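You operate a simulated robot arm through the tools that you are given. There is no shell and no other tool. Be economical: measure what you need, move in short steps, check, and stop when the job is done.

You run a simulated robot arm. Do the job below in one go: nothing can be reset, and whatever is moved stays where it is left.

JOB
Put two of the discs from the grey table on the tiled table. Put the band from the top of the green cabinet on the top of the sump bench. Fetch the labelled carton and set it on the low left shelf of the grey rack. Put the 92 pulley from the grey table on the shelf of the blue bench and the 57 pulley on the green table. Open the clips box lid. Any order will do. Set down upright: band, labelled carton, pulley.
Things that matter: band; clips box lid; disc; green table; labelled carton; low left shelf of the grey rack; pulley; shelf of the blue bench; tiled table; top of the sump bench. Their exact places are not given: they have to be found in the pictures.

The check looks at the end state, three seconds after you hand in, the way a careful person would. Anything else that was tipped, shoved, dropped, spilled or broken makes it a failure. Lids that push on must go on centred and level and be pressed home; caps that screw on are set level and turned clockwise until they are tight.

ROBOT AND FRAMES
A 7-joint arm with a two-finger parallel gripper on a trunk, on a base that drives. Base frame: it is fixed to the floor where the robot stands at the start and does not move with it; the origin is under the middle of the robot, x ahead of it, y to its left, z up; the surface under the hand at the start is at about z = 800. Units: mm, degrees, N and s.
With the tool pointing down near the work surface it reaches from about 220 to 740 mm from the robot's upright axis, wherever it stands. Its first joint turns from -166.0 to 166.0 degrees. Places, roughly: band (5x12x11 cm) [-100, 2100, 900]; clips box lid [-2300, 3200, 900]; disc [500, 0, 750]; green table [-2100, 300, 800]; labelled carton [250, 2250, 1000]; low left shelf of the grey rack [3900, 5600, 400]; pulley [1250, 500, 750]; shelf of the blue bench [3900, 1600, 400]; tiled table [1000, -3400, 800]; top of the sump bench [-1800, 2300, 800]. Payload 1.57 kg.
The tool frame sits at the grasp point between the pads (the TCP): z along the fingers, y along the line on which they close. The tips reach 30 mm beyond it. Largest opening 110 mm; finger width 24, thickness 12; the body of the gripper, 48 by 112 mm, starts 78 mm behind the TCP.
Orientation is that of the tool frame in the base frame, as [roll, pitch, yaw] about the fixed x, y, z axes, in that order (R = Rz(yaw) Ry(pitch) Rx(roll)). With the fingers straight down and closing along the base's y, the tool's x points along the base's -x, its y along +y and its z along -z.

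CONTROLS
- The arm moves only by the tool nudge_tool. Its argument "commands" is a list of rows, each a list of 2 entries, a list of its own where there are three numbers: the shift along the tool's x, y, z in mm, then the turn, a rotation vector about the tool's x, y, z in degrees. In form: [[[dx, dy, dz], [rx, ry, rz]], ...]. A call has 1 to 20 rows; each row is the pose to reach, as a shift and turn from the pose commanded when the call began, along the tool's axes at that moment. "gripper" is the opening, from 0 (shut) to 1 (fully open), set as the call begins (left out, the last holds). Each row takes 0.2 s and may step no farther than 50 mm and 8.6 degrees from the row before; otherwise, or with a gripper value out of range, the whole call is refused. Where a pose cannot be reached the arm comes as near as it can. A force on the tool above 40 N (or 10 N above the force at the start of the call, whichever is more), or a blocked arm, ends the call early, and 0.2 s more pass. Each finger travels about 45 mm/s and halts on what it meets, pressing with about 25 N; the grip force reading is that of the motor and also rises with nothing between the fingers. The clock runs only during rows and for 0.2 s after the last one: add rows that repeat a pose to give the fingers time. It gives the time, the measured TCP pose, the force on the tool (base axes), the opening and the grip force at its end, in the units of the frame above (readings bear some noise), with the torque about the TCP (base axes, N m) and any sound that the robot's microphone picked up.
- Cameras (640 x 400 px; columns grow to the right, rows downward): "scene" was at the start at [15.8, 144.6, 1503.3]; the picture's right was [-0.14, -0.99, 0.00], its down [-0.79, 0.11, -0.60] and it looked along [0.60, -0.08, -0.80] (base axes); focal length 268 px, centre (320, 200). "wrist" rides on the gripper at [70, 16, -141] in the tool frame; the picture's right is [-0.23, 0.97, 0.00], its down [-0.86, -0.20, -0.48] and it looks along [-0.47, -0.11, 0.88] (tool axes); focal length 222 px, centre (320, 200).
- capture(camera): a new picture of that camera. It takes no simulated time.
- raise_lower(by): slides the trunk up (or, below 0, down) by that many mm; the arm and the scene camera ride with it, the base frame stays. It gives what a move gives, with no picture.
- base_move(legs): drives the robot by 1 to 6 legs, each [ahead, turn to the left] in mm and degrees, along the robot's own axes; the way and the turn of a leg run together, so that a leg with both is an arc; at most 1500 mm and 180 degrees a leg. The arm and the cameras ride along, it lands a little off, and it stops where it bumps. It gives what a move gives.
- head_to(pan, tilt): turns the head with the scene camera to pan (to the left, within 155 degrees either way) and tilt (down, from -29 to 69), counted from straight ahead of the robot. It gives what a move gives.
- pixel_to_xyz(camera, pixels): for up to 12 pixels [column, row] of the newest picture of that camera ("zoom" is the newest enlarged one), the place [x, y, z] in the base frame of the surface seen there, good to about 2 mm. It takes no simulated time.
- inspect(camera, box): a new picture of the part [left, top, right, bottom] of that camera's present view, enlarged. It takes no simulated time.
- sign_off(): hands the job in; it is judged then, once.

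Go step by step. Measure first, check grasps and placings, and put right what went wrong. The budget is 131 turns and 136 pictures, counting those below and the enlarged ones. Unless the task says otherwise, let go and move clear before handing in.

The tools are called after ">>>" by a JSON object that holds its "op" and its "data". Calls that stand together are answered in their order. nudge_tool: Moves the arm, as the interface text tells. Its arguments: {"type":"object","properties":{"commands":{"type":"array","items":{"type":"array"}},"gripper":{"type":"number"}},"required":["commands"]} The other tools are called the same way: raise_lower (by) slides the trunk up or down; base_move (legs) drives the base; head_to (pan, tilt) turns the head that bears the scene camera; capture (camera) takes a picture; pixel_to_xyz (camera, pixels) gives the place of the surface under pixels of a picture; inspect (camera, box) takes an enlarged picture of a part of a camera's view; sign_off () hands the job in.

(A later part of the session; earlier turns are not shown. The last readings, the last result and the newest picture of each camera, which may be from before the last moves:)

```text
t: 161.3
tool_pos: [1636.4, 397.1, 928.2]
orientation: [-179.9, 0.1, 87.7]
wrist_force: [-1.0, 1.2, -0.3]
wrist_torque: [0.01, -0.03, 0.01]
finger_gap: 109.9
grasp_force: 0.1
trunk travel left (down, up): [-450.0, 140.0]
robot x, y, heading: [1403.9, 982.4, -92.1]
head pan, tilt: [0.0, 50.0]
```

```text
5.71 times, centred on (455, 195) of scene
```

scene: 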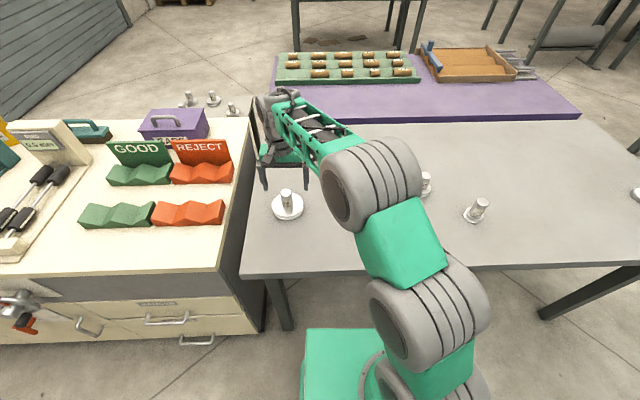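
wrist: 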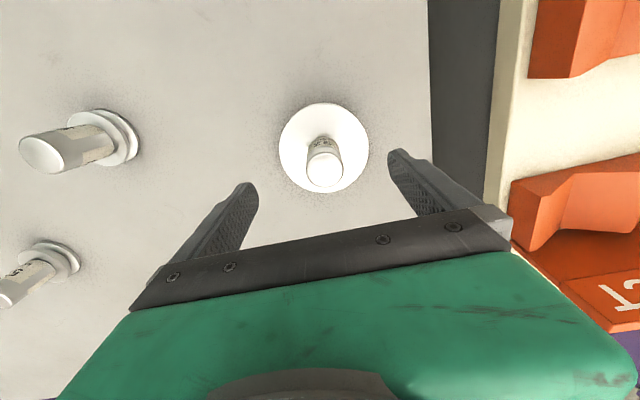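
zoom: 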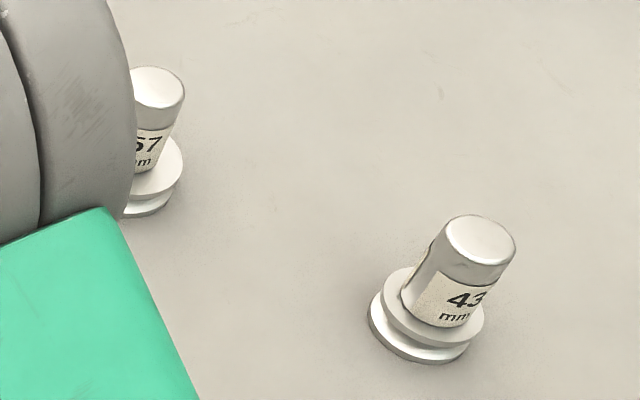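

57 confirmed. Stem centre (1640,396): shift +4 in tool y, lower 70, grip, and lift.

>>> {"op": "nudge_tool", "data": {"commands": [[[1, 4, 35], [0, 0, 0]], [[1, 4, 70], [0, 0, 0]], [[1, 4, 70], [0, 0, 0]]]}}

>>> {"op": "nudge_tool", "data": {"commands": [[[0, 0, 0], [0, 0, 0]], [[0, 0, 0], [0, 0, 0]], [[0, 0, 0], [0, 0, 0]], [[0, 0, 0], [0, 0, 0]], [[0, 0, 0], [0, 0, 0]], [[0, 0, 0], [0, 0, 0]]], "gripper": 0.05}}

>>> {"op": "nudge_tool", "data": {"commands": [[[0, 0, -45], [0, 0, 0]], [[0, 0, -90], [0, 0, 0]], [[0, 0, -135], [0, 0, 0]], [[25, -40, -140], [0, 0, 0]], [[50, -80, -140], [0, 0, 0]], [[75, -120, -140], [0, 0, 0]], [[100, -160, -140], [0, 0, 0]], [[125, -200, -140], [0, 0, 0]]]}}

>>> {"op": "head_to", "data": {"pan": 90, "tilt": 20}}

>>> {"op": "capture", "data": {"camera": "scene"}}

>>> {"op": "capture", "data": {"camera": "wrist"}}

```text
t: 162.1
tool_pos: [1641.6, 397.2, 859.6]
orientation: [-179.9, 0.1, 87.7]
wrist_force: [-0.2, -0.4, -0.6]
wrist_torque: [0.03, 0.01, -0.01]
finger_gap: 109.9
grasp_force: 0.1
trunk travel left (down, up): [-450.0, 140.0]
robot x, y, heading: [1404.1, 976.9, -92.6]
head pan, tilt: [0.0, 50.0]
```

```text
t: 163.5
tool_pos: [1641.8, 395.6, 859.4]
orientation: [180.0, 0.0, 87.8]
wrist_force: [0.4, 0.0, 1.1]
wrist_torque: [0.01, -0.2, 0.04]
finger_gap: 35.1
grasp_force: 25.1
trunk travel left (down, up): [-450.0, 140.0]
robot x, y, heading: [1402.0, 978.5, -92.4]
head pan, tilt: [0.0, 50.0]
```

```text
t: 165.3
tool_pos: [1444.8, 531.0, 1000.7]
orientation: [180.0, 0.1, 87.8]
wrist_force: [0.1, -0.1, -3.1]
wrist_torque: [0.01, 0.06, -0.04]
finger_gap: 34.8
grasp_force: 25.3
trunk travel left (down, up): [-450.0, 140.0]
robot x, y, heading: [1399.5, 975.9, -92.2]
head pan, tilt: [0.0, 50.0]
```

```text
t: 166.9
tool_pos: [1444.5, 530.5, 1001.1]
orientation: [179.9, 0.0, 87.8]
wrist_force: [-1.4, 0.3, -2.2]
wrist_torque: [0.02, 0.0, 0.0]
finger_gap: 34.7
grasp_force: 25.7
trunk travel left (down, up): [-450.0, 140.0]
robot x, y, heading: [1400.0, 976.5, -92.3]
head pan, tilt: [90.0, 20.0]
```

```text
100 pictures are left
```

scene: 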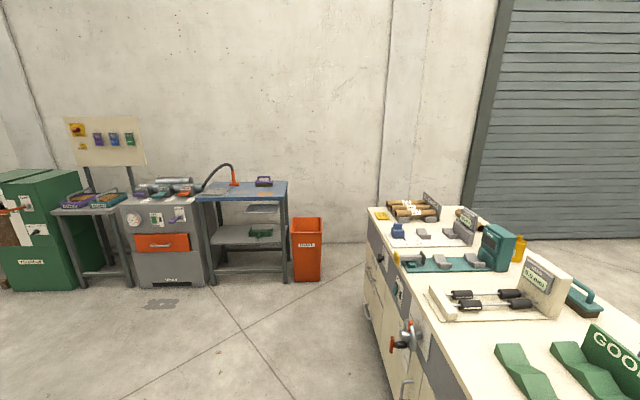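

```text
99 pictures are left
```

wrist: 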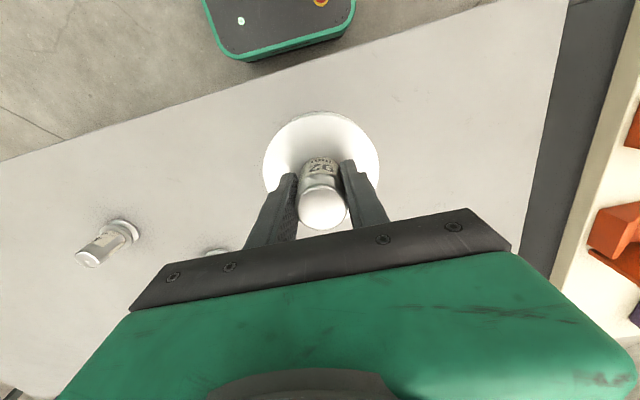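

Pulley 92 is held upright. The blue bench is seen at (245,190) with a shelf at (250,235); measure it.

>>> {"op": "pixel_to_xyz", "data": {"camera": "scene", "pixels": [[243, 244], [212, 244], [284, 243], [240, 233], [262, 226], [265, 209], [262, 233], [213, 282], [289, 282], [245, 190], [305, 278], [270, 240]]}}

>>> {"op": "inspect", "data": {"camera": "scene", "box": [180, 150, 340, 300]}}

```text
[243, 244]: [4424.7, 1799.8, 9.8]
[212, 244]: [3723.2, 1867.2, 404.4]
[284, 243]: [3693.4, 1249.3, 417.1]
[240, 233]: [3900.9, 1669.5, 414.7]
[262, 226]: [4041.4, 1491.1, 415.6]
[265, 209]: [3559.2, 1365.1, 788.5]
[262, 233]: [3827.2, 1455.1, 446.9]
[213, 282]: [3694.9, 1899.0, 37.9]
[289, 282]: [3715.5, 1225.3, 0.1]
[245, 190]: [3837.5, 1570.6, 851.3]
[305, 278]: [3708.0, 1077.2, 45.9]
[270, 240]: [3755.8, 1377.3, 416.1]
```

```text
2.67 times, centred on (260, 225) of scene
```

zoom: 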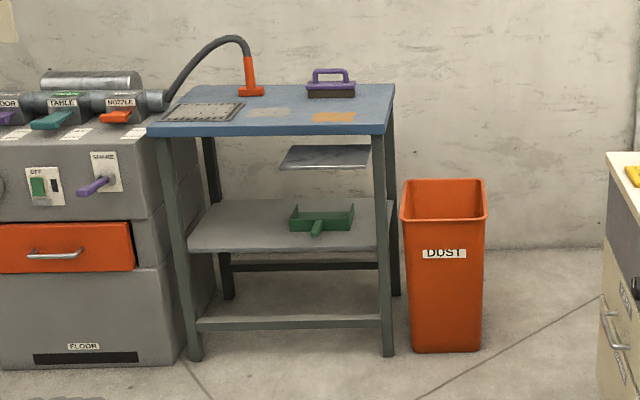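

The shelf is at z≈415, x from ≈3690, y 1250–1870, under a top at ≈850, so I need a tilted approach. I'll set the 92 back down on a clear spot, tilt the open gripper 45° around the stem and regrip.

>>> {"op": "nudge_tool", "data": {"commands": [[[-11, 40, 0], [0, 0, 0]], [[-22, 80, 0], [0, 0, 0]], [[-33, 120, 0], [0, 0, 0]], [[-44, 157, 0], [0, 0, 0]], [[-44, 157, 45], [0, 0, 0]], [[-44, 157, 90], [0, 0, 0]], [[-44, 157, 125], [0, 0, 0]], [[-44, 157, 140], [0, 0, 0]], [[-44, 157, 140], [0, 0, 0]]]}}

>>> {"op": "nudge_tool", "data": {"commands": [[[0, 0, 0], [0, 0, 0]], [[0, 0, 0], [0, 0, 0]], [[0, 0, 0], [0, 0, 0]], [[0, 0, 0], [0, 0, 0]], [[0, 0, 0], [0, 0, 0]]], "gripper": 1}}

>>> {"op": "nudge_tool", "data": {"commands": [[[0, 0, -3], [0, -7.5, 0]], [[0, 0, -3], [0, -15, 0]], [[0, 0, -3], [0, -22.5, 0]], [[0, 0, -3], [0, -30, 0]], [[0, 0, -3], [0, -37.5, 0]], [[0, 0, -3], [0, -45, 0]], [[0, 0, -3], [0, -45, 0]]]}}

>>> {"op": "capture", "data": {"camera": "wrist"}}

>>> {"op": "head_to", "data": {"pan": 0, "tilt": 50}}

>>> {"op": "capture", "data": {"camera": "scene"}}

```text
t: 168.9
tool_pos: [1601.3, 478.3, 863.5]
orientation: [179.9, 0.4, 87.7]
wrist_force: [-0.5, 1.4, 15.4]
wrist_torque: [0.18, 0.14, 0.19]
finger_gap: 34.6
grasp_force: 25.2
trunk travel left (down, up): [-450.0, 140.0]
robot x, y, heading: [1400.0, 975.8, -92.3]
head pan, tilt: [90.0, 20.0]
```

```text
t: 170.1
tool_pos: [1602.3, 479.1, 859.7]
orientation: [179.9, 0.0, 87.7]
wrist_force: [0.2, 0.2, 0.4]
wrist_torque: [-0.01, -0.01, 0.01]
finger_gap: 110.3
grasp_force: 0.1
trunk travel left (down, up): [-450.0, 140.0]
robot x, y, heading: [1402.0, 975.2, -92.3]
head pan, tilt: [90.0, 20.0]
```

```text
t: 171.7
tool_pos: [1600.0, 479.6, 863.0]
orientation: [-179.9, 45.1, 87.9]
wrist_force: [0.3, -0.5, 0.6]
wrist_torque: [0.0, 0.0, 0.02]
finger_gap: 110.2
grasp_force: 0.1
trunk travel left (down, up): [-450.0, 140.0]
robot x, y, heading: [1403.6, 973.0, -92.4]
head pan, tilt: [90.0, 20.0]
```

```text
97 pictures are left
```

wrist: 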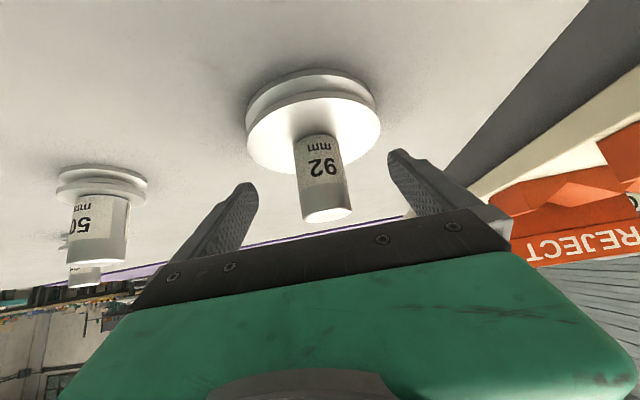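

```text
t: 173.4
tool_pos: [1600.4, 479.7, 862.2]
orientation: [-179.9, 45.0, 87.8]
wrist_force: [-0.5, 0.5, 0.1]
wrist_torque: [-0.01, -0.02, 0.0]
finger_gap: 109.7
grasp_force: 0.1
trunk travel left (down, up): [-450.0, 140.0]
robot x, y, heading: [1399.5, 976.0, -92.3]
head pan, tilt: [0.0, 50.0]
```

```text
96 pictures are left
```

scene: 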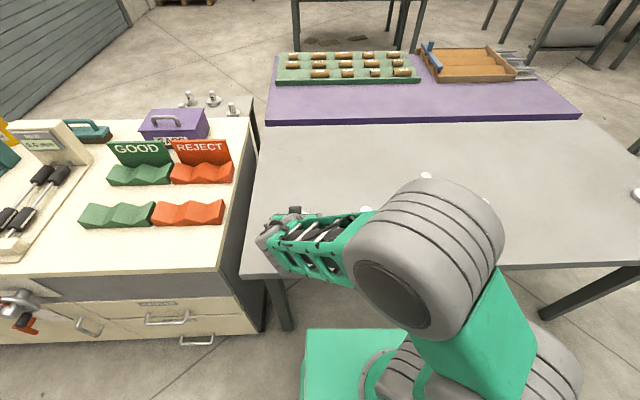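

The stem stands between the pads at (325,185). Close, lift, centre the arm and drive toward the blue bench.

>>> {"op": "nudge_tool", "data": {"commands": [[[0, 0, 0], [0, 0, 0]], [[0, 0, 0], [0, 0, 0]], [[0, 0, 0], [0, 0, 0]], [[0, 0, 0], [0, 0, 0]], [[0, 0, 0], [0, 0, 0]], [[0, 0, 0], [0, 0, 0]]], "gripper": 0.05}}

>>> {"op": "nudge_tool", "data": {"commands": [[[-32, 0, -32], [0, 0, 0]], [[-64, 0, -64], [0, 0, 0]], [[-96, 0, -96], [0, 0, 0]], [[-96, -45, -96], [0, 0, 0]], [[-96, -90, -96], [0, 0, 0]], [[-96, -135, -96], [0, 0, 0]], [[-96, -180, -96], [0, 0, 0]], [[-80, -200, -112], [0, 0, 0]], [[-60, -200, -132], [0, 0, 0]], [[-40, -200, -152], [0, 0, 0]]]}}

>>> {"op": "capture", "data": {"camera": "wrist"}}

>>> {"op": "base_move", "data": {"legs": [[0, 115.5], [1500, 0], [240, 0], [0, -23.5]]}}

>>> {"op": "head_to", "data": {"pan": 0, "tilt": 38}}

>>> {"op": "capture", "data": {"camera": "scene"}}

```text
t: 174.8
tool_pos: [1600.9, 480.0, 861.4]
orientation: [-179.8, 44.9, 87.8]
wrist_force: [1.1, 0.2, 0.0]
wrist_torque: [0.02, -0.15, 0.02]
finger_gap: 34.3
grasp_force: 25.4
trunk travel left (down, up): [-450.0, 140.0]
robot x, y, heading: [1402.7, 975.9, -92.3]
head pan, tilt: [0.0, 50.0]
```

```text
t: 177.2
tool_pos: [1400.2, 579.5, 947.3]
orientation: [-178.5, 37.0, 88.3]
wrist_force: [0.1, -0.7, -2.8]
wrist_torque: [0.01, 0.0, 0.0]
finger_gap: 34.2
grasp_force: 25.5
trunk travel left (down, up): [-450.0, 140.0]
robot x, y, heading: [1402.3, 977.0, -92.4]
head pan, tilt: [0.0, 50.0]
stopped in row 10: the arm was blocked; the commanded pose is now the measured one
```

```text
95 pictures are left
```

wrist: 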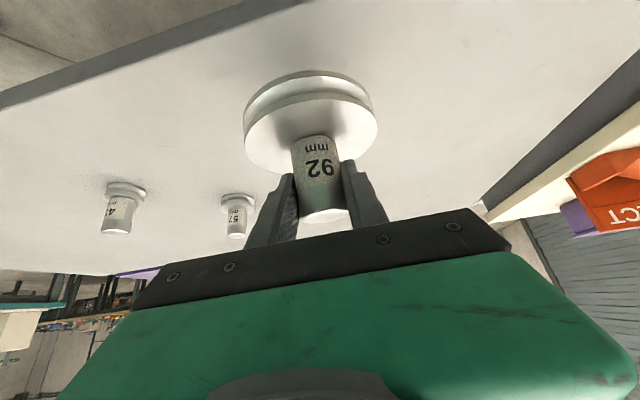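

```text
t: 192.0
tool_pos: [3421.8, 1649.9, 948.2]
orientation: [-178.5, 37.3, 179.9]
wrist_force: [0.6, 0.3, -2.7]
wrist_torque: [0.01, -0.01, -0.04]
finger_gap: 34.3
grasp_force: 25.1
trunk travel left (down, up): [-450.0, 140.0]
robot x, y, heading: [3020.4, 1642.5, -0.9]
head pan, tilt: [0.0, 50.0]
```

```text
t: 192.8
tool_pos: [3420.2, 1651.0, 947.3]
orientation: [-178.5, 37.0, 180.0]
wrist_force: [0.6, 0.5, -3.6]
wrist_torque: [0.04, 0.02, -0.02]
finger_gap: 34.1
grasp_force: 24.7
trunk travel left (down, up): [-450.0, 140.0]
robot x, y, heading: [3025.1, 1640.3, -1.0]
head pan, tilt: [0.0, 38.0]
```

```text
94 pictures are left
```

scene: 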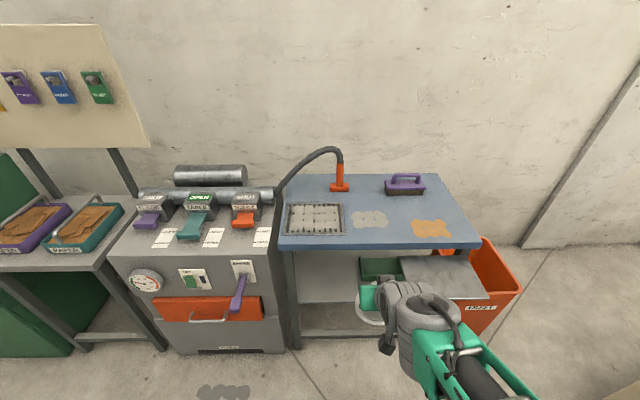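

The shelf is visible under the blue top at (330,290); the extended plate at (440,275). Measure these.

>>> {"op": "pixel_to_xyz", "data": {"camera": "scene", "pixels": [[330, 285], [312, 300], [345, 298], [375, 270], [362, 278], [410, 262], [480, 296], [406, 290], [293, 320], [380, 240], [282, 240], [320, 303]]}}

>>> {"op": "inspect", "data": {"camera": "scene", "box": [260, 190, 520, 360]}}

```text
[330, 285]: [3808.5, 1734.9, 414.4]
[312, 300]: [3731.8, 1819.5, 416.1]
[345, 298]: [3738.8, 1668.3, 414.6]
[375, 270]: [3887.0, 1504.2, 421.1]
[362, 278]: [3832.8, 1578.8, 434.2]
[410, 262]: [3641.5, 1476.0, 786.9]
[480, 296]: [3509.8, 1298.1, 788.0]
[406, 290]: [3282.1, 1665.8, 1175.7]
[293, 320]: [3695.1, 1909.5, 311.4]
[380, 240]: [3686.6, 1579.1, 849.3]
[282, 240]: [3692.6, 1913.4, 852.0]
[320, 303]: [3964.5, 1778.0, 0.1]
```

```text
2.35 times, centred on (390, 275) of scene
```

zoom: 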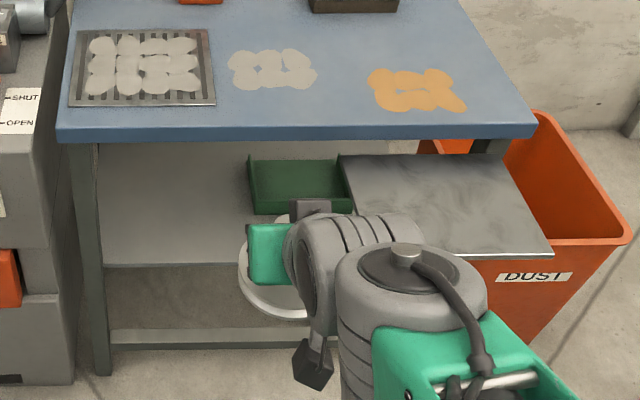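

Target spot on the shelf: (3800,1740), clear of the dustpan and the plate. Lower the trunk 400, then sidestep to y≈1745.

>>> {"op": "raise_lower", "data": {"by": -400}}

>>> {"op": "base_move", "data": {"legs": [[0, 31], [205, 0], [0, -30]]}}

>>> {"op": "head_to", "data": {"pan": 0, "tilt": 25}}

>>> {"op": "capture", "data": {"camera": "scene"}}

>>> {"op": "capture", "data": {"camera": "wrist"}}

```text
t: 196.6
tool_pos: [3413.7, 1648.8, 518.9]
orientation: [-177.8, 32.8, -179.8]
wrist_force: [0.1, 0.5, -3.0]
wrist_torque: [0.0, -0.01, 0.01]
finger_gap: 34.0
grasp_force: 25.1
trunk travel left (down, up): [-50.0, 540.0]
robot x, y, heading: [3025.1, 1641.8, -0.6]
head pan, tilt: [0.0, 38.0]
```

```text
t: 201.2
tool_pos: [3594.6, 1754.6, 518.2]
orientation: [-177.8, 32.6, -179.2]
wrist_force: [0.1, -0.3, -2.9]
wrist_torque: [0.04, -0.02, -0.03]
finger_gap: 34.0
grasp_force: 25.1
trunk travel left (down, up): [-50.0, 540.0]
robot x, y, heading: [3202.3, 1742.9, -0.5]
head pan, tilt: [0.0, 38.0]
```

```text
t: 201.9
tool_pos: [3593.3, 1754.7, 517.0]
orientation: [-177.7, 32.4, -179.2]
wrist_force: [-0.4, 0.5, -2.6]
wrist_torque: [0.02, 0.0, -0.02]
finger_gap: 34.1
grasp_force: 24.6
trunk travel left (down, up): [-50.0, 540.0]
robot x, y, heading: [3206.3, 1742.5, -0.6]
head pan, tilt: [0.0, 25.0]
```

```text
92 pictures are left
```

scene: 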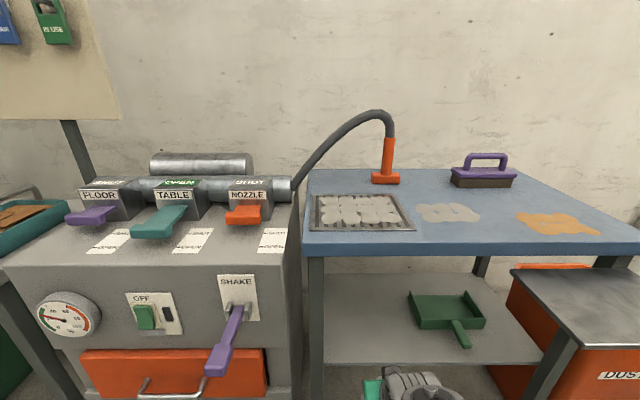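

```text
91 pictures are left
```

wrist: 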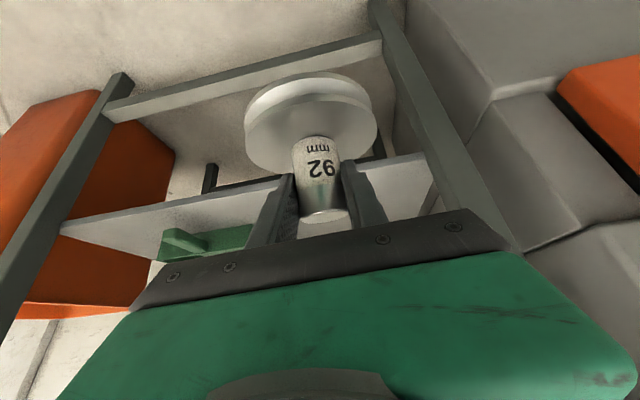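

The tool has sagged to pitch 32.5°; I extend into the shelf opening while restoring 45°, staying ≥20 mm above the shelf.

>>> {"op": "nudge_tool", "data": {"commands": [[[-42.2, 0, 17.4], [-0.5, -3, 0]], [[-80.2, 0, 41.6], [-1.2, -6.5, 0.1]], [[-113.9, 0, 63.1], [-2.2, -12.5, 0.24]], [[-143.3, 0, 91.3], [-2.2, -12.5, 0.24]], [[-170.2, 0, 117.9], [-2.2, -12.5, 0.24]], [[-170.2, 0, 117.9], [-2.2, -12.5, 0.24]]]}}

>>> {"op": "capture", "data": {"camera": "wrist"}}

>>> {"op": "capture", "data": {"camera": "scene"}}

```text
t: 203.3
tool_pos: [3797.7, 1754.3, 515.0]
orientation: [-180.0, 45.5, -179.3]
wrist_force: [0.1, 0.1, -3.4]
wrist_torque: [0.01, 0.03, 0.04]
finger_gap: 33.9
grasp_force: 24.7
trunk travel left (down, up): [-50.0, 540.0]
robot x, y, heading: [3200.9, 1745.8, -0.8]
head pan, tilt: [0.0, 25.0]
```

```text
90 pictures are left
```

wrist: 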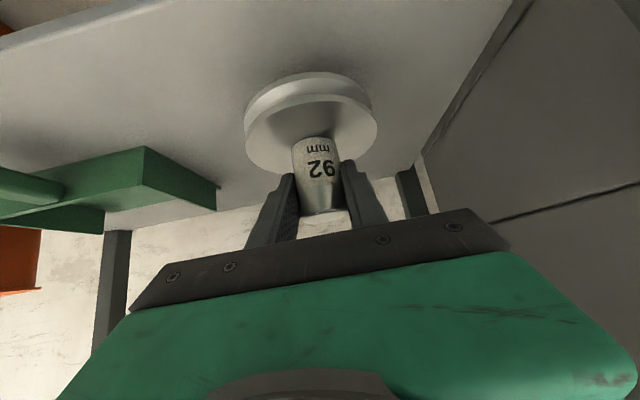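

```text
89 pictures are left
```

scene: 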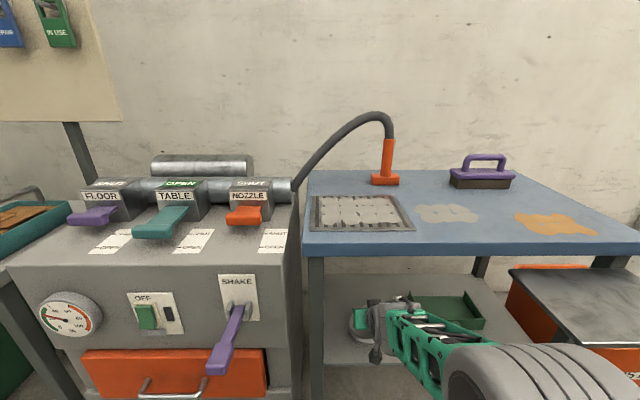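

Held upright over the shelf at z 515. Lower ~37 mm, release, and withdraw backward-up along the tool.

>>> {"op": "nudge_tool", "data": {"commands": [[[14, 0, 14], [0, 0.5, 0]], [[22, 0, 22], [0, 0.5, 0]], [[26.2, 0, 26.2], [0, 0.5, 0]], [[26.2, 0, 26.2], [0, 0.5, 0]]]}}

>>> {"op": "pixel_to_xyz", "data": {"camera": "wrist", "pixels": [[310, 75]]}}

>>> {"op": "capture", "data": {"camera": "wrist"}}

```text
t: 204.3
tool_pos: [3798.4, 1753.4, 477.2]
orientation: [-179.9, 45.1, -179.3]
wrist_force: [-0.3, -0.3, -3.0]
wrist_torque: [-0.01, 0.01, 0.02]
finger_gap: 34.0
grasp_force: 25.1
trunk travel left (down, up): [-50.0, 540.0]
robot x, y, heading: [3202.7, 1745.0, -0.3]
head pan, tilt: [0.0, 25.0]
```

```text
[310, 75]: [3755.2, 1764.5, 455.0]
```

```text
88 pictures are left
```

wrist: 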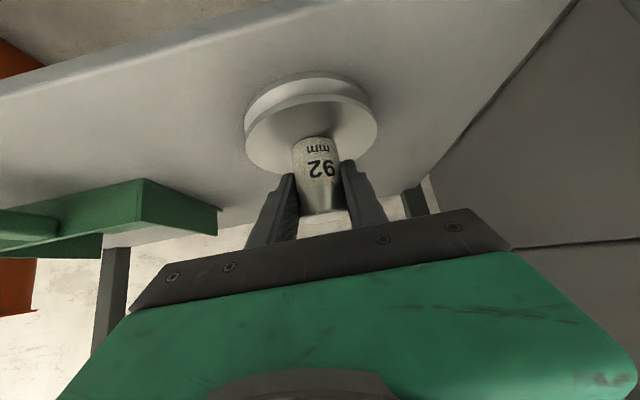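

No contact yet (still −3 N). Lower in 1 mm steps.

>>> {"op": "nudge_tool", "data": {"commands": [[[0.7, 0, 0.7], [0, 0, 0]], [[1.4, 0, 1.4], [0, 0, 0]], [[1.4, 0, 1.4], [0, 0, 0]]]}}

```text
t: 205.2
tool_pos: [3798.7, 1753.1, 477.6]
orientation: [-180.0, 45.2, -179.2]
wrist_force: [-1.5, 0.5, 7.1]
wrist_torque: [0.12, 0.59, 0.02]
finger_gap: 34.1
grasp_force: 25.1
trunk travel left (down, up): [-50.0, 540.0]
robot x, y, heading: [3206.7, 1741.2, -0.3]
head pan, tilt: [0.0, 25.0]
```

Contact felt (+7 N). Release and withdraw.

>>> {"op": "nudge_tool", "data": {"commands": [[[0, 0, 0], [0, 0, 0]], [[0, 0, 0], [0, 0, 0]], [[0, 0, 0], [0, 0, 0]], [[0, 0, 0], [0, 0, 0]], [[0, 0, 0], [0, 0, 0]]], "gripper": 1}}

>>> {"op": "nudge_tool", "data": {"commands": [[[20, 0, -25], [0, 0, 0]], [[40, 0, -50], [0, 0, 0]], [[70, 0, -85], [0, 0, 0]], [[95, 0, -115], [0, 0, 0]]]}}

>>> {"op": "capture", "data": {"camera": "wrist"}}

>>> {"op": "capture", "data": {"camera": "scene"}}

```text
t: 206.3
tool_pos: [3798.1, 1753.6, 475.6]
orientation: [180.0, 45.2, -179.1]
wrist_force: [0.7, 0.4, -0.5]
wrist_torque: [0.0, -0.03, 0.0]
finger_gap: 110.1
grasp_force: 0.1
trunk travel left (down, up): [-50.0, 540.0]
robot x, y, heading: [3204.6, 1743.3, -0.4]
head pan, tilt: [0.0, 25.0]
```

```text
t: 207.3
tool_pos: [3650.7, 1751.4, 488.3]
orientation: [-180.0, 45.0, -179.2]
wrist_force: [-0.6, 0.1, -0.1]
wrist_torque: [-0.01, -0.03, -0.01]
finger_gap: 110.2
grasp_force: 0.0
trunk travel left (down, up): [-50.0, 540.0]
robot x, y, heading: [3205.7, 1742.6, -0.3]
head pan, tilt: [0.0, 25.0]
```

```text
87 pictures are left
```

wrist: 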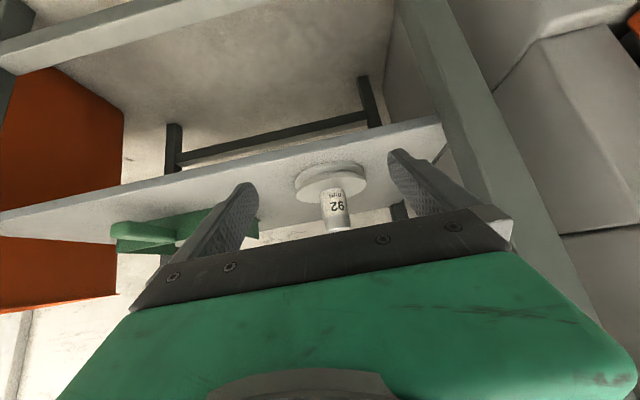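

```text
86 pictures are left
```

scene: 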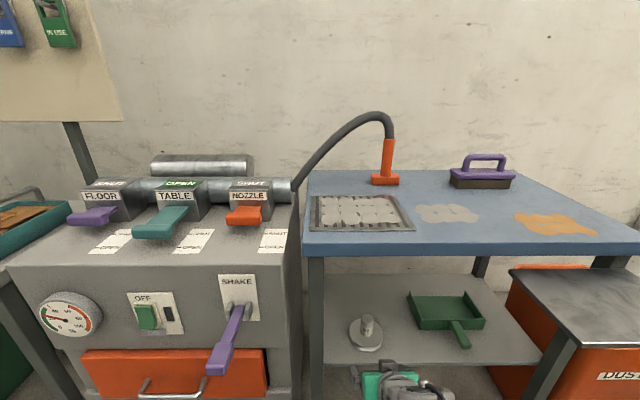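

Pulley 92 stands upright on the shelf. Back off, raise the trunk, straighten the tool, and return to the grey table for the 57.

>>> {"op": "base_move", "data": {"legs": [[-400, 0]]}}

>>> {"op": "raise_lower", "data": {"by": 400}}

>>> {"op": "nudge_tool", "data": {"commands": [[[-15, 0, -15], [0, 7.5, 0]], [[-30, 0, -30], [0, 15, 0]], [[-45, 0, -45], [0, 22.5, 0]], [[-60, 0, -60], [0, 30, 0]], [[-75, 0, -75], [0, 37.5, 0]], [[-75, 0, -75], [0, 45, 0]], [[-75, 0, -75], [0, 45, 0]]]}}

>>> {"op": "base_move", "data": {"legs": [[0, -155], [1500, 0], [310, 0], [0, 65]]}}

>>> {"op": "capture", "data": {"camera": "wrist"}}

```text
t: 209.8
tool_pos: [3257.3, 1756.1, 487.6]
orientation: [-180.0, 45.1, -179.1]
wrist_force: [0.4, -0.4, 0.0]
wrist_torque: [0.02, 0.02, 0.02]
finger_gap: 110.0
grasp_force: 0.2
trunk travel left (down, up): [-50.0, 540.0]
robot x, y, heading: [2808.3, 1745.1, -0.3]
head pan, tilt: [0.0, 25.0]
```

```text
t: 213.7
tool_pos: [3256.9, 1755.8, 887.2]
orientation: [-180.0, 45.1, -179.1]
wrist_force: [0.0, 0.6, 0.3]
wrist_torque: [0.05, -0.01, -0.01]
finger_gap: 110.0
grasp_force: 0.0
trunk travel left (down, up): [-450.0, 140.0]
robot x, y, heading: [2811.4, 1742.7, -0.6]
head pan, tilt: [0.0, 25.0]
```

```text
t: 215.2
tool_pos: [3255.5, 1755.5, 993.3]
orientation: [179.9, 0.0, -179.1]
wrist_force: [0.9, -0.8, 0.3]
wrist_torque: [0.0, -0.01, 0.03]
finger_gap: 109.9
grasp_force: 0.1
trunk travel left (down, up): [-450.0, 140.0]
robot x, y, heading: [2809.2, 1746.5, -0.6]
head pan, tilt: [0.0, 25.0]
```

```text
t: 233.4
tool_pos: [1226.2, 526.2, 992.9]
orientation: [179.9, 0.0, 92.2]
wrist_force: [0.5, 1.0, 0.8]
wrist_torque: [-0.03, 0.02, -0.01]
finger_gap: 109.9
grasp_force: 0.0
trunk travel left (down, up): [-450.0, 140.0]
robot x, y, heading: [1209.6, 973.9, -88.9]
head pan, tilt: [0.0, 25.0]
```

```text
85 pictures are left
```

wrist: 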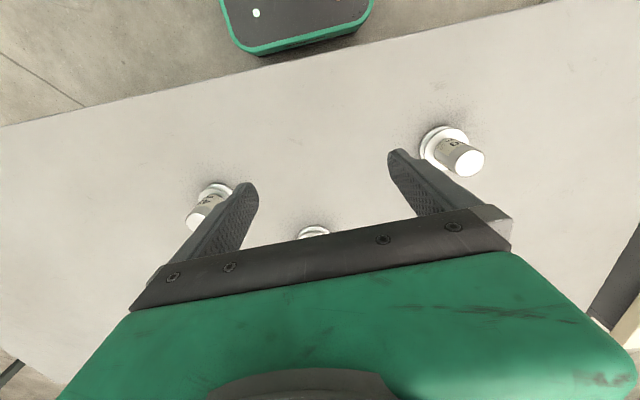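

Robot at (1210,974). Move over the 57 at ≈(1167,330) and look.

>>> {"op": "nudge_tool", "data": {"commands": [[[-45, -16, 0], [0, 0, 0]], [[-90, -32, 0], [0, 0, 0]], [[-135, -48, 0], [0, 0, 0]], [[-180, -62, 0], [0, 0, 0]], [[-193, -65, 0], [0, 0, 0]], [[-193, -65, 40], [0, 0, 0]], [[-193, -65, 63], [0, 0, 0]], [[-193, -65, 63], [0, 0, 0]]]}}

>>> {"op": "capture", "data": {"camera": "wrist"}}

```text
t: 235.2
tool_pos: [1168.3, 330.1, 929.5]
orientation: [180.0, 0.1, 92.2]
wrist_force: [-0.3, 0.0, -0.4]
wrist_torque: [0.03, 0.03, 0.0]
finger_gap: 110.1
grasp_force: 0.1
trunk travel left (down, up): [-450.0, 140.0]
robot x, y, heading: [1206.3, 975.4, -89.1]
head pan, tilt: [0.0, 25.0]
```

```text
84 pictures are left
```

wrist: 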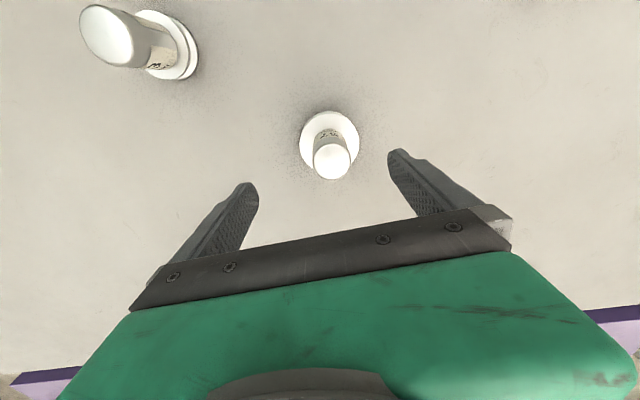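

>>> {"op": "pixel_to_xyz", "data": {"camera": "wrist", "pixels": [[331, 161], [317, 162], [346, 160], [331, 147], [331, 174]]}}

>>> {"op": "inspect", "data": {"camera": "wrist", "box": [280, 100, 380, 190]}}

```text
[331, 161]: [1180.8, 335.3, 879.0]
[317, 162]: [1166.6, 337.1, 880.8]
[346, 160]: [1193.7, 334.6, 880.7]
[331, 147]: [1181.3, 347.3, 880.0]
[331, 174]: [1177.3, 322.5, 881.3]
```

```text
4.44 times, centred on (330, 145) of wrist
```

zoom: 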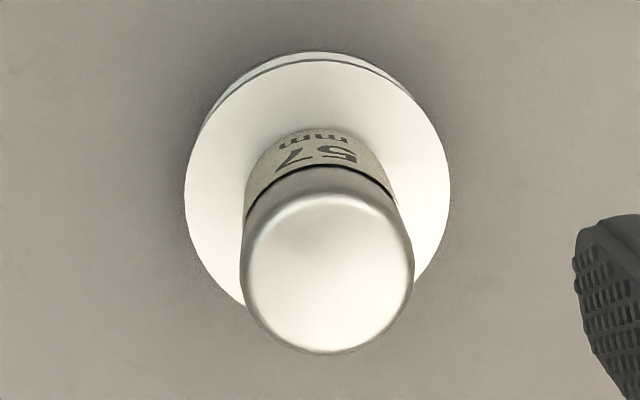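

It reads 57; stem centre (1180,335). Grip it, lift and drive to the green table.

>>> {"op": "nudge_tool", "data": {"commands": [[[5, 12, 35], [0, 0, 0]], [[5, 12, 70], [0, 0, 0]], [[5, 12, 70], [0, 0, 0]]]}}

>>> {"op": "nudge_tool", "data": {"commands": [[[0, 0, 0], [0, 0, 0]], [[0, 0, 0], [0, 0, 0]], [[0, 0, 0], [0, 0, 0]], [[0, 0, 0], [0, 0, 0]], [[0, 0, 0], [0, 0, 0]], [[0, 0, 0], [0, 0, 0]]], "gripper": 0.05}}

>>> {"op": "nudge_tool", "data": {"commands": [[[0, 0, -45], [0, 0, 0]], [[0, 0, -90], [0, 0, 0]], [[0, 0, -135], [0, 0, 0]], [[0, 0, -160], [0, 0, 0]], [[45, 0, -160], [0, 0, 0]], [[90, 0, -160], [0, 0, 0]], [[135, 0, -160], [0, 0, 0]], [[180, 10, -160], [0, 0, 0]], [[200, 10, -160], [0, 0, 0]]]}}

>>> {"op": "capture", "data": {"camera": "wrist"}}

>>> {"op": "base_move", "data": {"legs": [[0, -91], [1500, 0], [210, 0], [0, 90], [860, 0], [0, -90]]}}

>>> {"op": "head_to", "data": {"pan": 0, "tilt": 40}}

>>> {"op": "capture", "data": {"camera": "scene"}}

```text
t: 236.0
tool_pos: [1181.9, 336.3, 860.0]
orientation: [180.0, 0.0, 92.2]
wrist_force: [-0.5, 0.0, -1.5]
wrist_torque: [-0.03, -0.02, 0.02]
finger_gap: 109.9
grasp_force: 0.1
trunk travel left (down, up): [-450.0, 140.0]
robot x, y, heading: [1206.9, 969.4, -89.2]
head pan, tilt: [0.0, 25.0]
```

```text
t: 237.4
tool_pos: [1181.7, 336.8, 860.4]
orientation: [-180.0, 0.2, 92.2]
wrist_force: [0.5, 0.2, 0.6]
wrist_torque: [-0.03, -0.05, 0.0]
finger_gap: 35.2
grasp_force: 24.9
trunk travel left (down, up): [-450.0, 140.0]
robot x, y, heading: [1209.2, 972.0, -88.9]
head pan, tilt: [0.0, 25.0]
```

```text
t: 239.4
tool_pos: [1182.6, 537.3, 1021.3]
orientation: [180.0, 0.1, 92.3]
wrist_force: [0.4, -0.4, -1.3]
wrist_torque: [-0.02, 0.03, -0.02]
finger_gap: 34.5
grasp_force: 24.6
trunk travel left (down, up): [-450.0, 140.0]
robot x, y, heading: [1203.0, 970.0, -89.1]
head pan, tilt: [0.0, 25.0]
```

```text
82 pictures are left
```

wrist: 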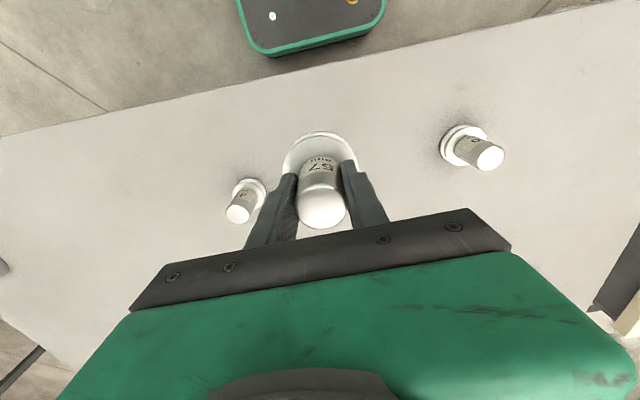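

```text
t: 263.8
tool_pos: [-949.5, 140.9, 1020.9]
orientation: [-179.9, 0.1, -0.3]
wrist_force: [-0.7, 0.0, -1.7]
wrist_torque: [-0.02, -0.01, 0.0]
finger_gap: 34.1
grasp_force: 25.1
trunk travel left (down, up): [-450.0, 140.0]
robot x, y, heading: [-514.3, 97.4, 178.7]
head pan, tilt: [0.0, 25.0]
```

```text
t: 264.6
tool_pos: [-949.4, 140.9, 1020.4]
orientation: [-180.0, 0.1, -0.3]
wrist_force: [-0.7, -1.0, -1.5]
wrist_torque: [-0.01, -0.04, -0.04]
finger_gap: 34.0
grasp_force: 25.2
trunk travel left (down, up): [-450.0, 140.0]
robot x, y, heading: [-513.7, 100.9, 178.8]
head pan, tilt: [0.0, 40.0]
```

```text
81 pictures are left
```

scene: 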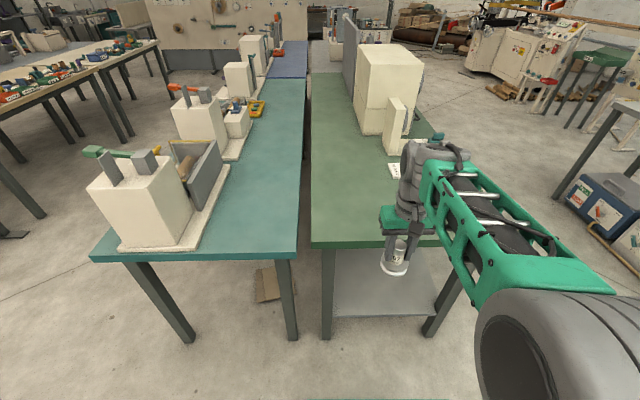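

The green table is straight ahead with a clear near strip at (340,220). Measure it, and drive 220 ahead.

>>> {"op": "pixel_to_xyz", "data": {"camera": "scene", "pixels": [[345, 215], [320, 242], [345, 242], [360, 190], [395, 178]]}}

>>> {"op": "base_move", "data": {"legs": [[220, 0]]}}

>>> {"op": "capture", "data": {"camera": "wrist"}}

```text
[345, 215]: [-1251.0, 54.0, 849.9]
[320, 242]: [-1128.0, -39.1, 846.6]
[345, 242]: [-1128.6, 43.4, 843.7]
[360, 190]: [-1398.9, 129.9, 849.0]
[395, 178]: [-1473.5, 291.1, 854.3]
```

```text
t: 266.2
tool_pos: [-1169.3, 145.9, 1020.9]
orientation: [-180.0, -0.1, -0.1]
wrist_force: [-0.4, -0.6, -1.2]
wrist_torque: [0.0, -0.01, 0.02]
finger_gap: 33.8
grasp_force: 25.0
trunk travel left (down, up): [-450.0, 140.0]
robot x, y, heading: [-733.4, 98.6, 178.7]
head pan, tilt: [0.0, 40.0]
```

```text
80 pictures are left
```

wrist: 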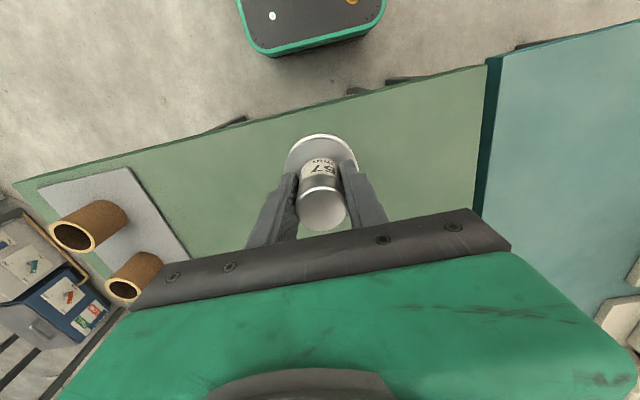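

Extend 95, shift 45 away from the bushing tray, lower 110.

>>> {"op": "nudge_tool", "data": {"commands": [[[-45, 20, 0], [0, 0, 0]], [[-90, 40, 0], [0, 0, 0]], [[-100, 45, 40], [0, 0, 0]], [[-100, 45, 80], [0, 0, 0]], [[-100, 45, 103], [0, 0, 0]], [[-100, 45, 110], [0, 0, 0]], [[-100, 45, 110], [0, 0, 0]]]}}

>>> {"op": "nudge_tool", "data": {"commands": [[[0, 0, 1], [0, 0, 0]], [[0, 0, 1], [0, 0, 0]]]}}

```text
t: 267.8
tool_pos: [-1270.3, 101.6, 913.1]
orientation: [180.0, 0.4, -0.2]
wrist_force: [1.0, 0.7, 15.0]
wrist_torque: [0.05, -0.29, 0.07]
finger_gap: 34.2
grasp_force: 25.2
trunk travel left (down, up): [-450.0, 140.0]
robot x, y, heading: [-733.7, 101.0, 178.4]
head pan, tilt: [0.0, 40.0]
```

```text
t: 268.4
tool_pos: [-1270.8, 100.4, 909.9]
orientation: [-179.9, 0.2, -0.2]
wrist_force: [-0.9, -0.4, 16.4]
wrist_torque: [-0.01, 0.17, 0.05]
finger_gap: 33.8
grasp_force: 24.9
trunk travel left (down, up): [-450.0, 140.0]
robot x, y, heading: [-736.2, 99.6, 178.6]
head pan, tilt: [0.0, 40.0]
```

Contact. Release, rise, retreat and drive toward the green cabinet.

>>> {"op": "nudge_tool", "data": {"commands": [[[0, 0, 0], [0, 0, 0]], [[0, 0, 0], [0, 0, 0]], [[0, 0, 0], [0, 0, 0]], [[0, 0, 0], [0, 0, 0]]], "gripper": 1}}

>>> {"op": "nudge_tool", "data": {"commands": [[[0, 0, -45], [0, 0, 0]], [[0, 0, -90], [0, 0, 0]], [[0, 0, -135], [0, 0, 0]], [[35, -35, -150], [0, 0, 0]], [[70, -70, -150], [0, 0, 0]], [[115, -70, -150], [0, 0, 0]]]}}

>>> {"op": "capture", "data": {"camera": "scene"}}

>>> {"op": "base_move", "data": {"legs": [[-300, 0], [0, -103], [1400, 0], [0, 14.5]]}}

>>> {"op": "head_to", "data": {"pan": 0, "tilt": 38}}

>>> {"op": "capture", "data": {"camera": "scene"}}

```text
t: 269.4
tool_pos: [-1270.1, 100.7, 909.5]
orientation: [179.9, 0.0, 0.0]
wrist_force: [-0.4, -0.4, 0.3]
wrist_torque: [-0.02, 0.02, -0.01]
finger_gap: 110.1
grasp_force: 0.1
trunk travel left (down, up): [-450.0, 140.0]
robot x, y, heading: [-737.2, 103.9, 178.7]
head pan, tilt: [0.0, 40.0]
```

```text
refused: row 4 steps farther than a row can; nothing moved
```

```text
79 pictures are left
```

scene: 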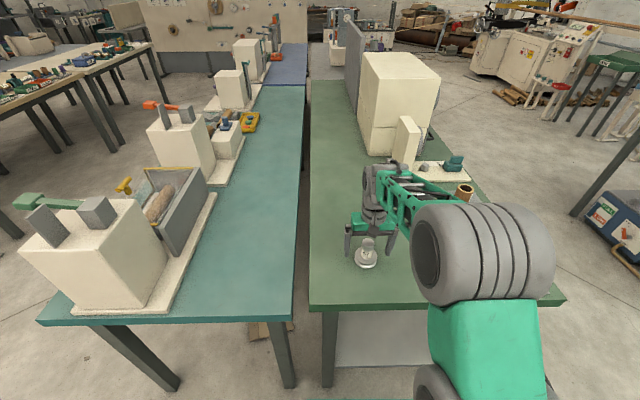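

```text
t: 283.2
tool_pos: [-76.9, 1968.9, 909.7]
orientation: [-180.0, 0.2, -90.1]
wrist_force: [-0.2, -0.4, -0.6]
wrist_torque: [-0.02, -0.05, 0.01]
finger_gap: 109.8
grasp_force: 0.1
trunk travel left (down, up): [-450.0, 140.0]
robot x, y, heading: [-74.5, 1433.0, 88.4]
head pan, tilt: [0.0, 40.0]
```

```text
t: 283.8
tool_pos: [-77.4, 1969.8, 910.4]
orientation: [180.0, 0.1, -90.1]
wrist_force: [-0.2, -0.2, -0.2]
wrist_torque: [-0.01, -0.02, 0.02]
finger_gap: 110.1
grasp_force: 0.0
trunk travel left (down, up): [-450.0, 140.0]
robot x, y, heading: [-73.7, 1433.5, 88.6]
head pan, tilt: [0.0, 38.0]
```

```text
78 pictures are left
```

scene: 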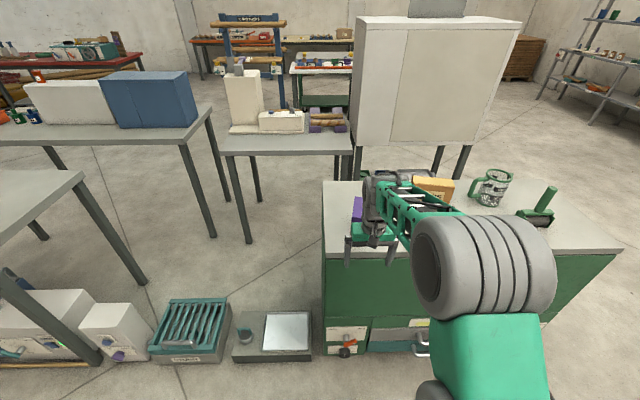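

The lift was refused for a too-large step, yet the base drove off; the open fingers should have slid clear of the stem. I check the 57 with the head camera.

>>> {"op": "head_to", "data": {"pan": 140, "tilt": 20}}

>>> {"op": "inspect", "data": {"camera": "scene", "box": [220, 130, 420, 255]}}

>>> {"op": "pixel_to_xyz", "data": {"camera": "zoom", "pixels": [[320, 200]]}}

>>> {"op": "capture", "data": {"camera": "wrist"}}

```text
t: 286.1
tool_pos: [-76.9, 1969.9, 910.4]
orientation: [180.0, 0.0, -90.0]
wrist_force: [0.3, 0.7, 0.2]
wrist_torque: [-0.01, -0.03, -0.02]
finger_gap: 110.0
grasp_force: 0.0
trunk travel left (down, up): [-450.0, 140.0]
robot x, y, heading: [-75.5, 1437.7, 88.8]
head pan, tilt: [140.0, 20.0]
```

```text
3.20 times, centred on (320, 192) of scene
```

zoom: 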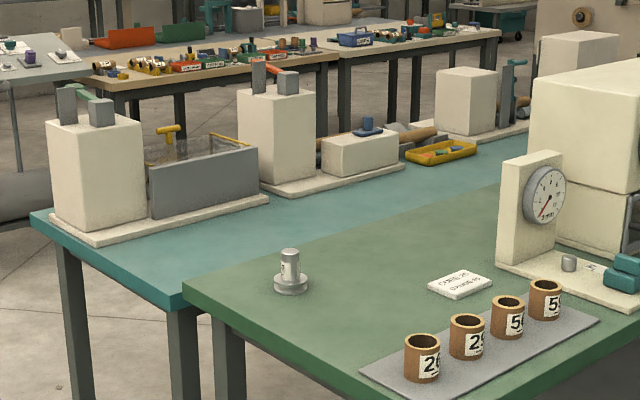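

```text
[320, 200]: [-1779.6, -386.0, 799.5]
```

```text
76 pictures are left
```

wrist: 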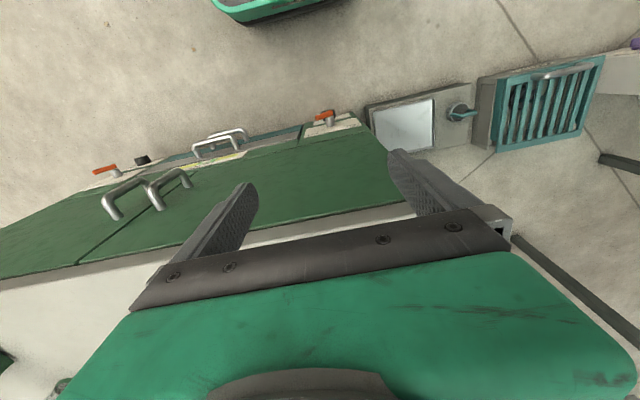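

Pulley 57 stands fine on the green table. Now raise the hand 130 and look at the band.

>>> {"op": "nudge_tool", "data": {"commands": [[[0, 0, -45], [0, 0, 0]], [[0, 0, -90], [0, 0, 0]], [[20, 0, -130], [0, 0, 0]], [[60, 0, -130], [0, 0, 0]], [[60, 0, -130], [0, 0, 0]]]}}

>>> {"op": "head_to", "data": {"pan": 0, "tilt": 45}}

>>> {"op": "capture", "data": {"camera": "scene"}}

>>> {"op": "inspect", "data": {"camera": "scene", "box": [300, 130, 560, 290]}}

>>> {"op": "capture", "data": {"camera": "wrist"}}

```text
t: 287.3
tool_pos: [-74.9, 1909.2, 1039.3]
orientation: [180.0, 0.0, -90.1]
wrist_force: [-1.3, 0.0, -0.1]
wrist_torque: [0.03, 0.01, -0.01]
finger_gap: 109.9
grasp_force: 0.0
trunk travel left (down, up): [-450.0, 140.0]
robot x, y, heading: [-73.6, 1436.1, 88.6]
head pan, tilt: [140.0, 20.0]
```

```text
t: 289.5
tool_pos: [-74.2, 1909.5, 1038.9]
orientation: [179.9, 0.0, -90.0]
wrist_force: [-0.5, -0.5, 0.3]
wrist_torque: [-0.01, 0.02, 0.01]
finger_gap: 110.3
grasp_force: 0.1
trunk travel left (down, up): [-450.0, 140.0]
robot x, y, heading: [-75.1, 1437.0, 88.6]
head pan, tilt: [0.0, 45.0]
```

```text
75 pictures are left
```

scene: 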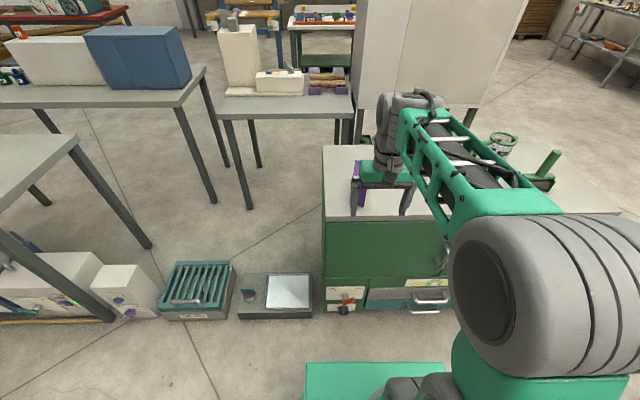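

```text
2.46 times, centred on (430, 210) of scene
```

zoom: 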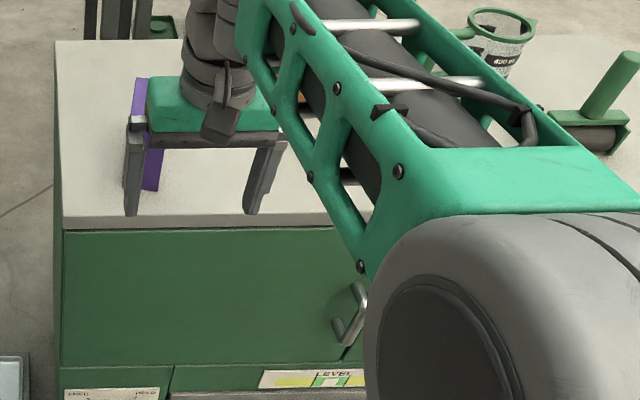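

```text
73 pictures are left
```

wrist: 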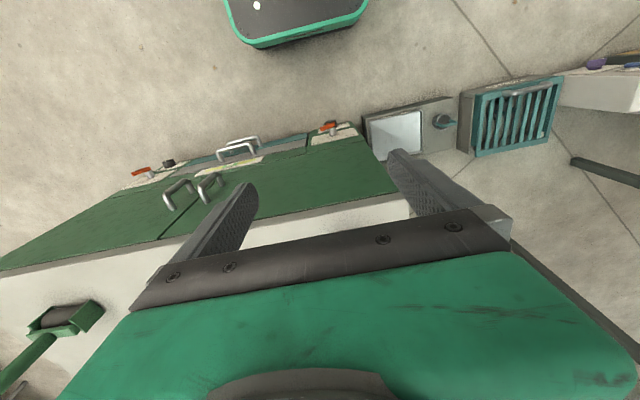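

The arm hides the band. Swing the hand 250 to the right and look again.

>>> {"op": "nudge_tool", "data": {"commands": [[[0, -45, 0], [0, 0, 0]], [[0, -90, 0], [0, 0, 0]], [[0, -135, 0], [0, 0, 0]], [[0, -180, 0], [0, 0, 0]], [[0, -225, 0], [0, 0, 0]], [[0, -260, 0], [0, 0, 0]], [[0, -260, 0], [0, 0, 0]]]}}

>>> {"op": "capture", "data": {"camera": "scene"}}

>>> {"op": "inspect", "data": {"camera": "scene", "box": [310, 130, 470, 230]}}

```text
t: 291.1
tool_pos: [186.4, 1908.0, 1040.7]
orientation: [-179.9, 0.0, -90.0]
wrist_force: [0.6, -0.2, -0.1]
wrist_torque: [0.03, 0.01, -0.01]
finger_gap: 110.0
grasp_force: 0.1
trunk travel left (down, up): [-450.0, 140.0]
robot x, y, heading: [-71.6, 1435.1, 88.9]
head pan, tilt: [0.0, 45.0]
```

```text
72 pictures are left
```

scene: 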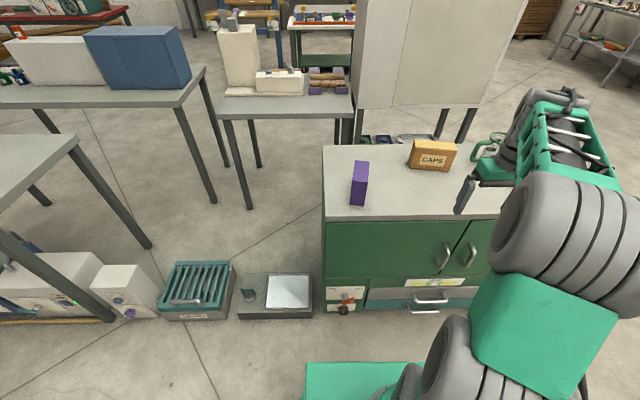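

```text
4.00 times, centred on (390, 180) of scene
```

zoom: 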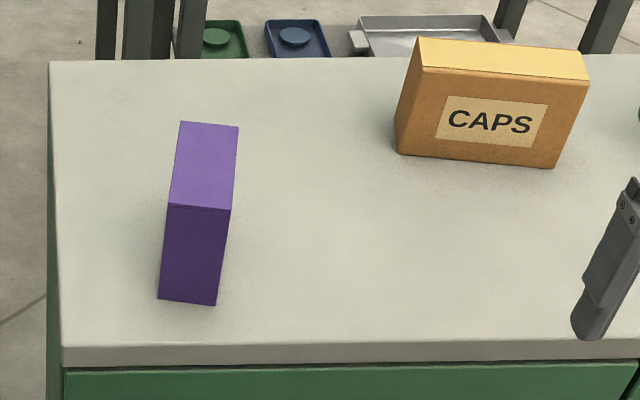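

The band stands at (360,183): narrow (5 cm) side facing me. Measure band and carton corners.

>>> {"op": "pixel_to_xyz", "data": {"camera": "zoom", "pixels": [[183, 124], [235, 129], [228, 206], [171, 201], [161, 294], [213, 302], [425, 42], [588, 55], [580, 82], [421, 66], [400, 150], [555, 165]]}}

>>> {"op": "pixel_to_xyz", "data": {"camera": "scene", "pixels": [[326, 214], [345, 200], [400, 200]]}}

```text
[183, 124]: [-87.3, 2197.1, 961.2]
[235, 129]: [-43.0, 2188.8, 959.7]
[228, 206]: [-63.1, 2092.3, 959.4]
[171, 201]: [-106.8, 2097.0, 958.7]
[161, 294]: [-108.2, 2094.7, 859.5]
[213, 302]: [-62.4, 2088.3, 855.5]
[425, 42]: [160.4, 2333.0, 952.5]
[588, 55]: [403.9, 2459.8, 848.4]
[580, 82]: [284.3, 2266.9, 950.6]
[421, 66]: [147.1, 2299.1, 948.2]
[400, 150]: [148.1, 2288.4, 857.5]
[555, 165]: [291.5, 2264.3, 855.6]
```

```text
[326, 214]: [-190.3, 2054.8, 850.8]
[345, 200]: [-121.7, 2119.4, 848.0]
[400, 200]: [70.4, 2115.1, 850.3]
```

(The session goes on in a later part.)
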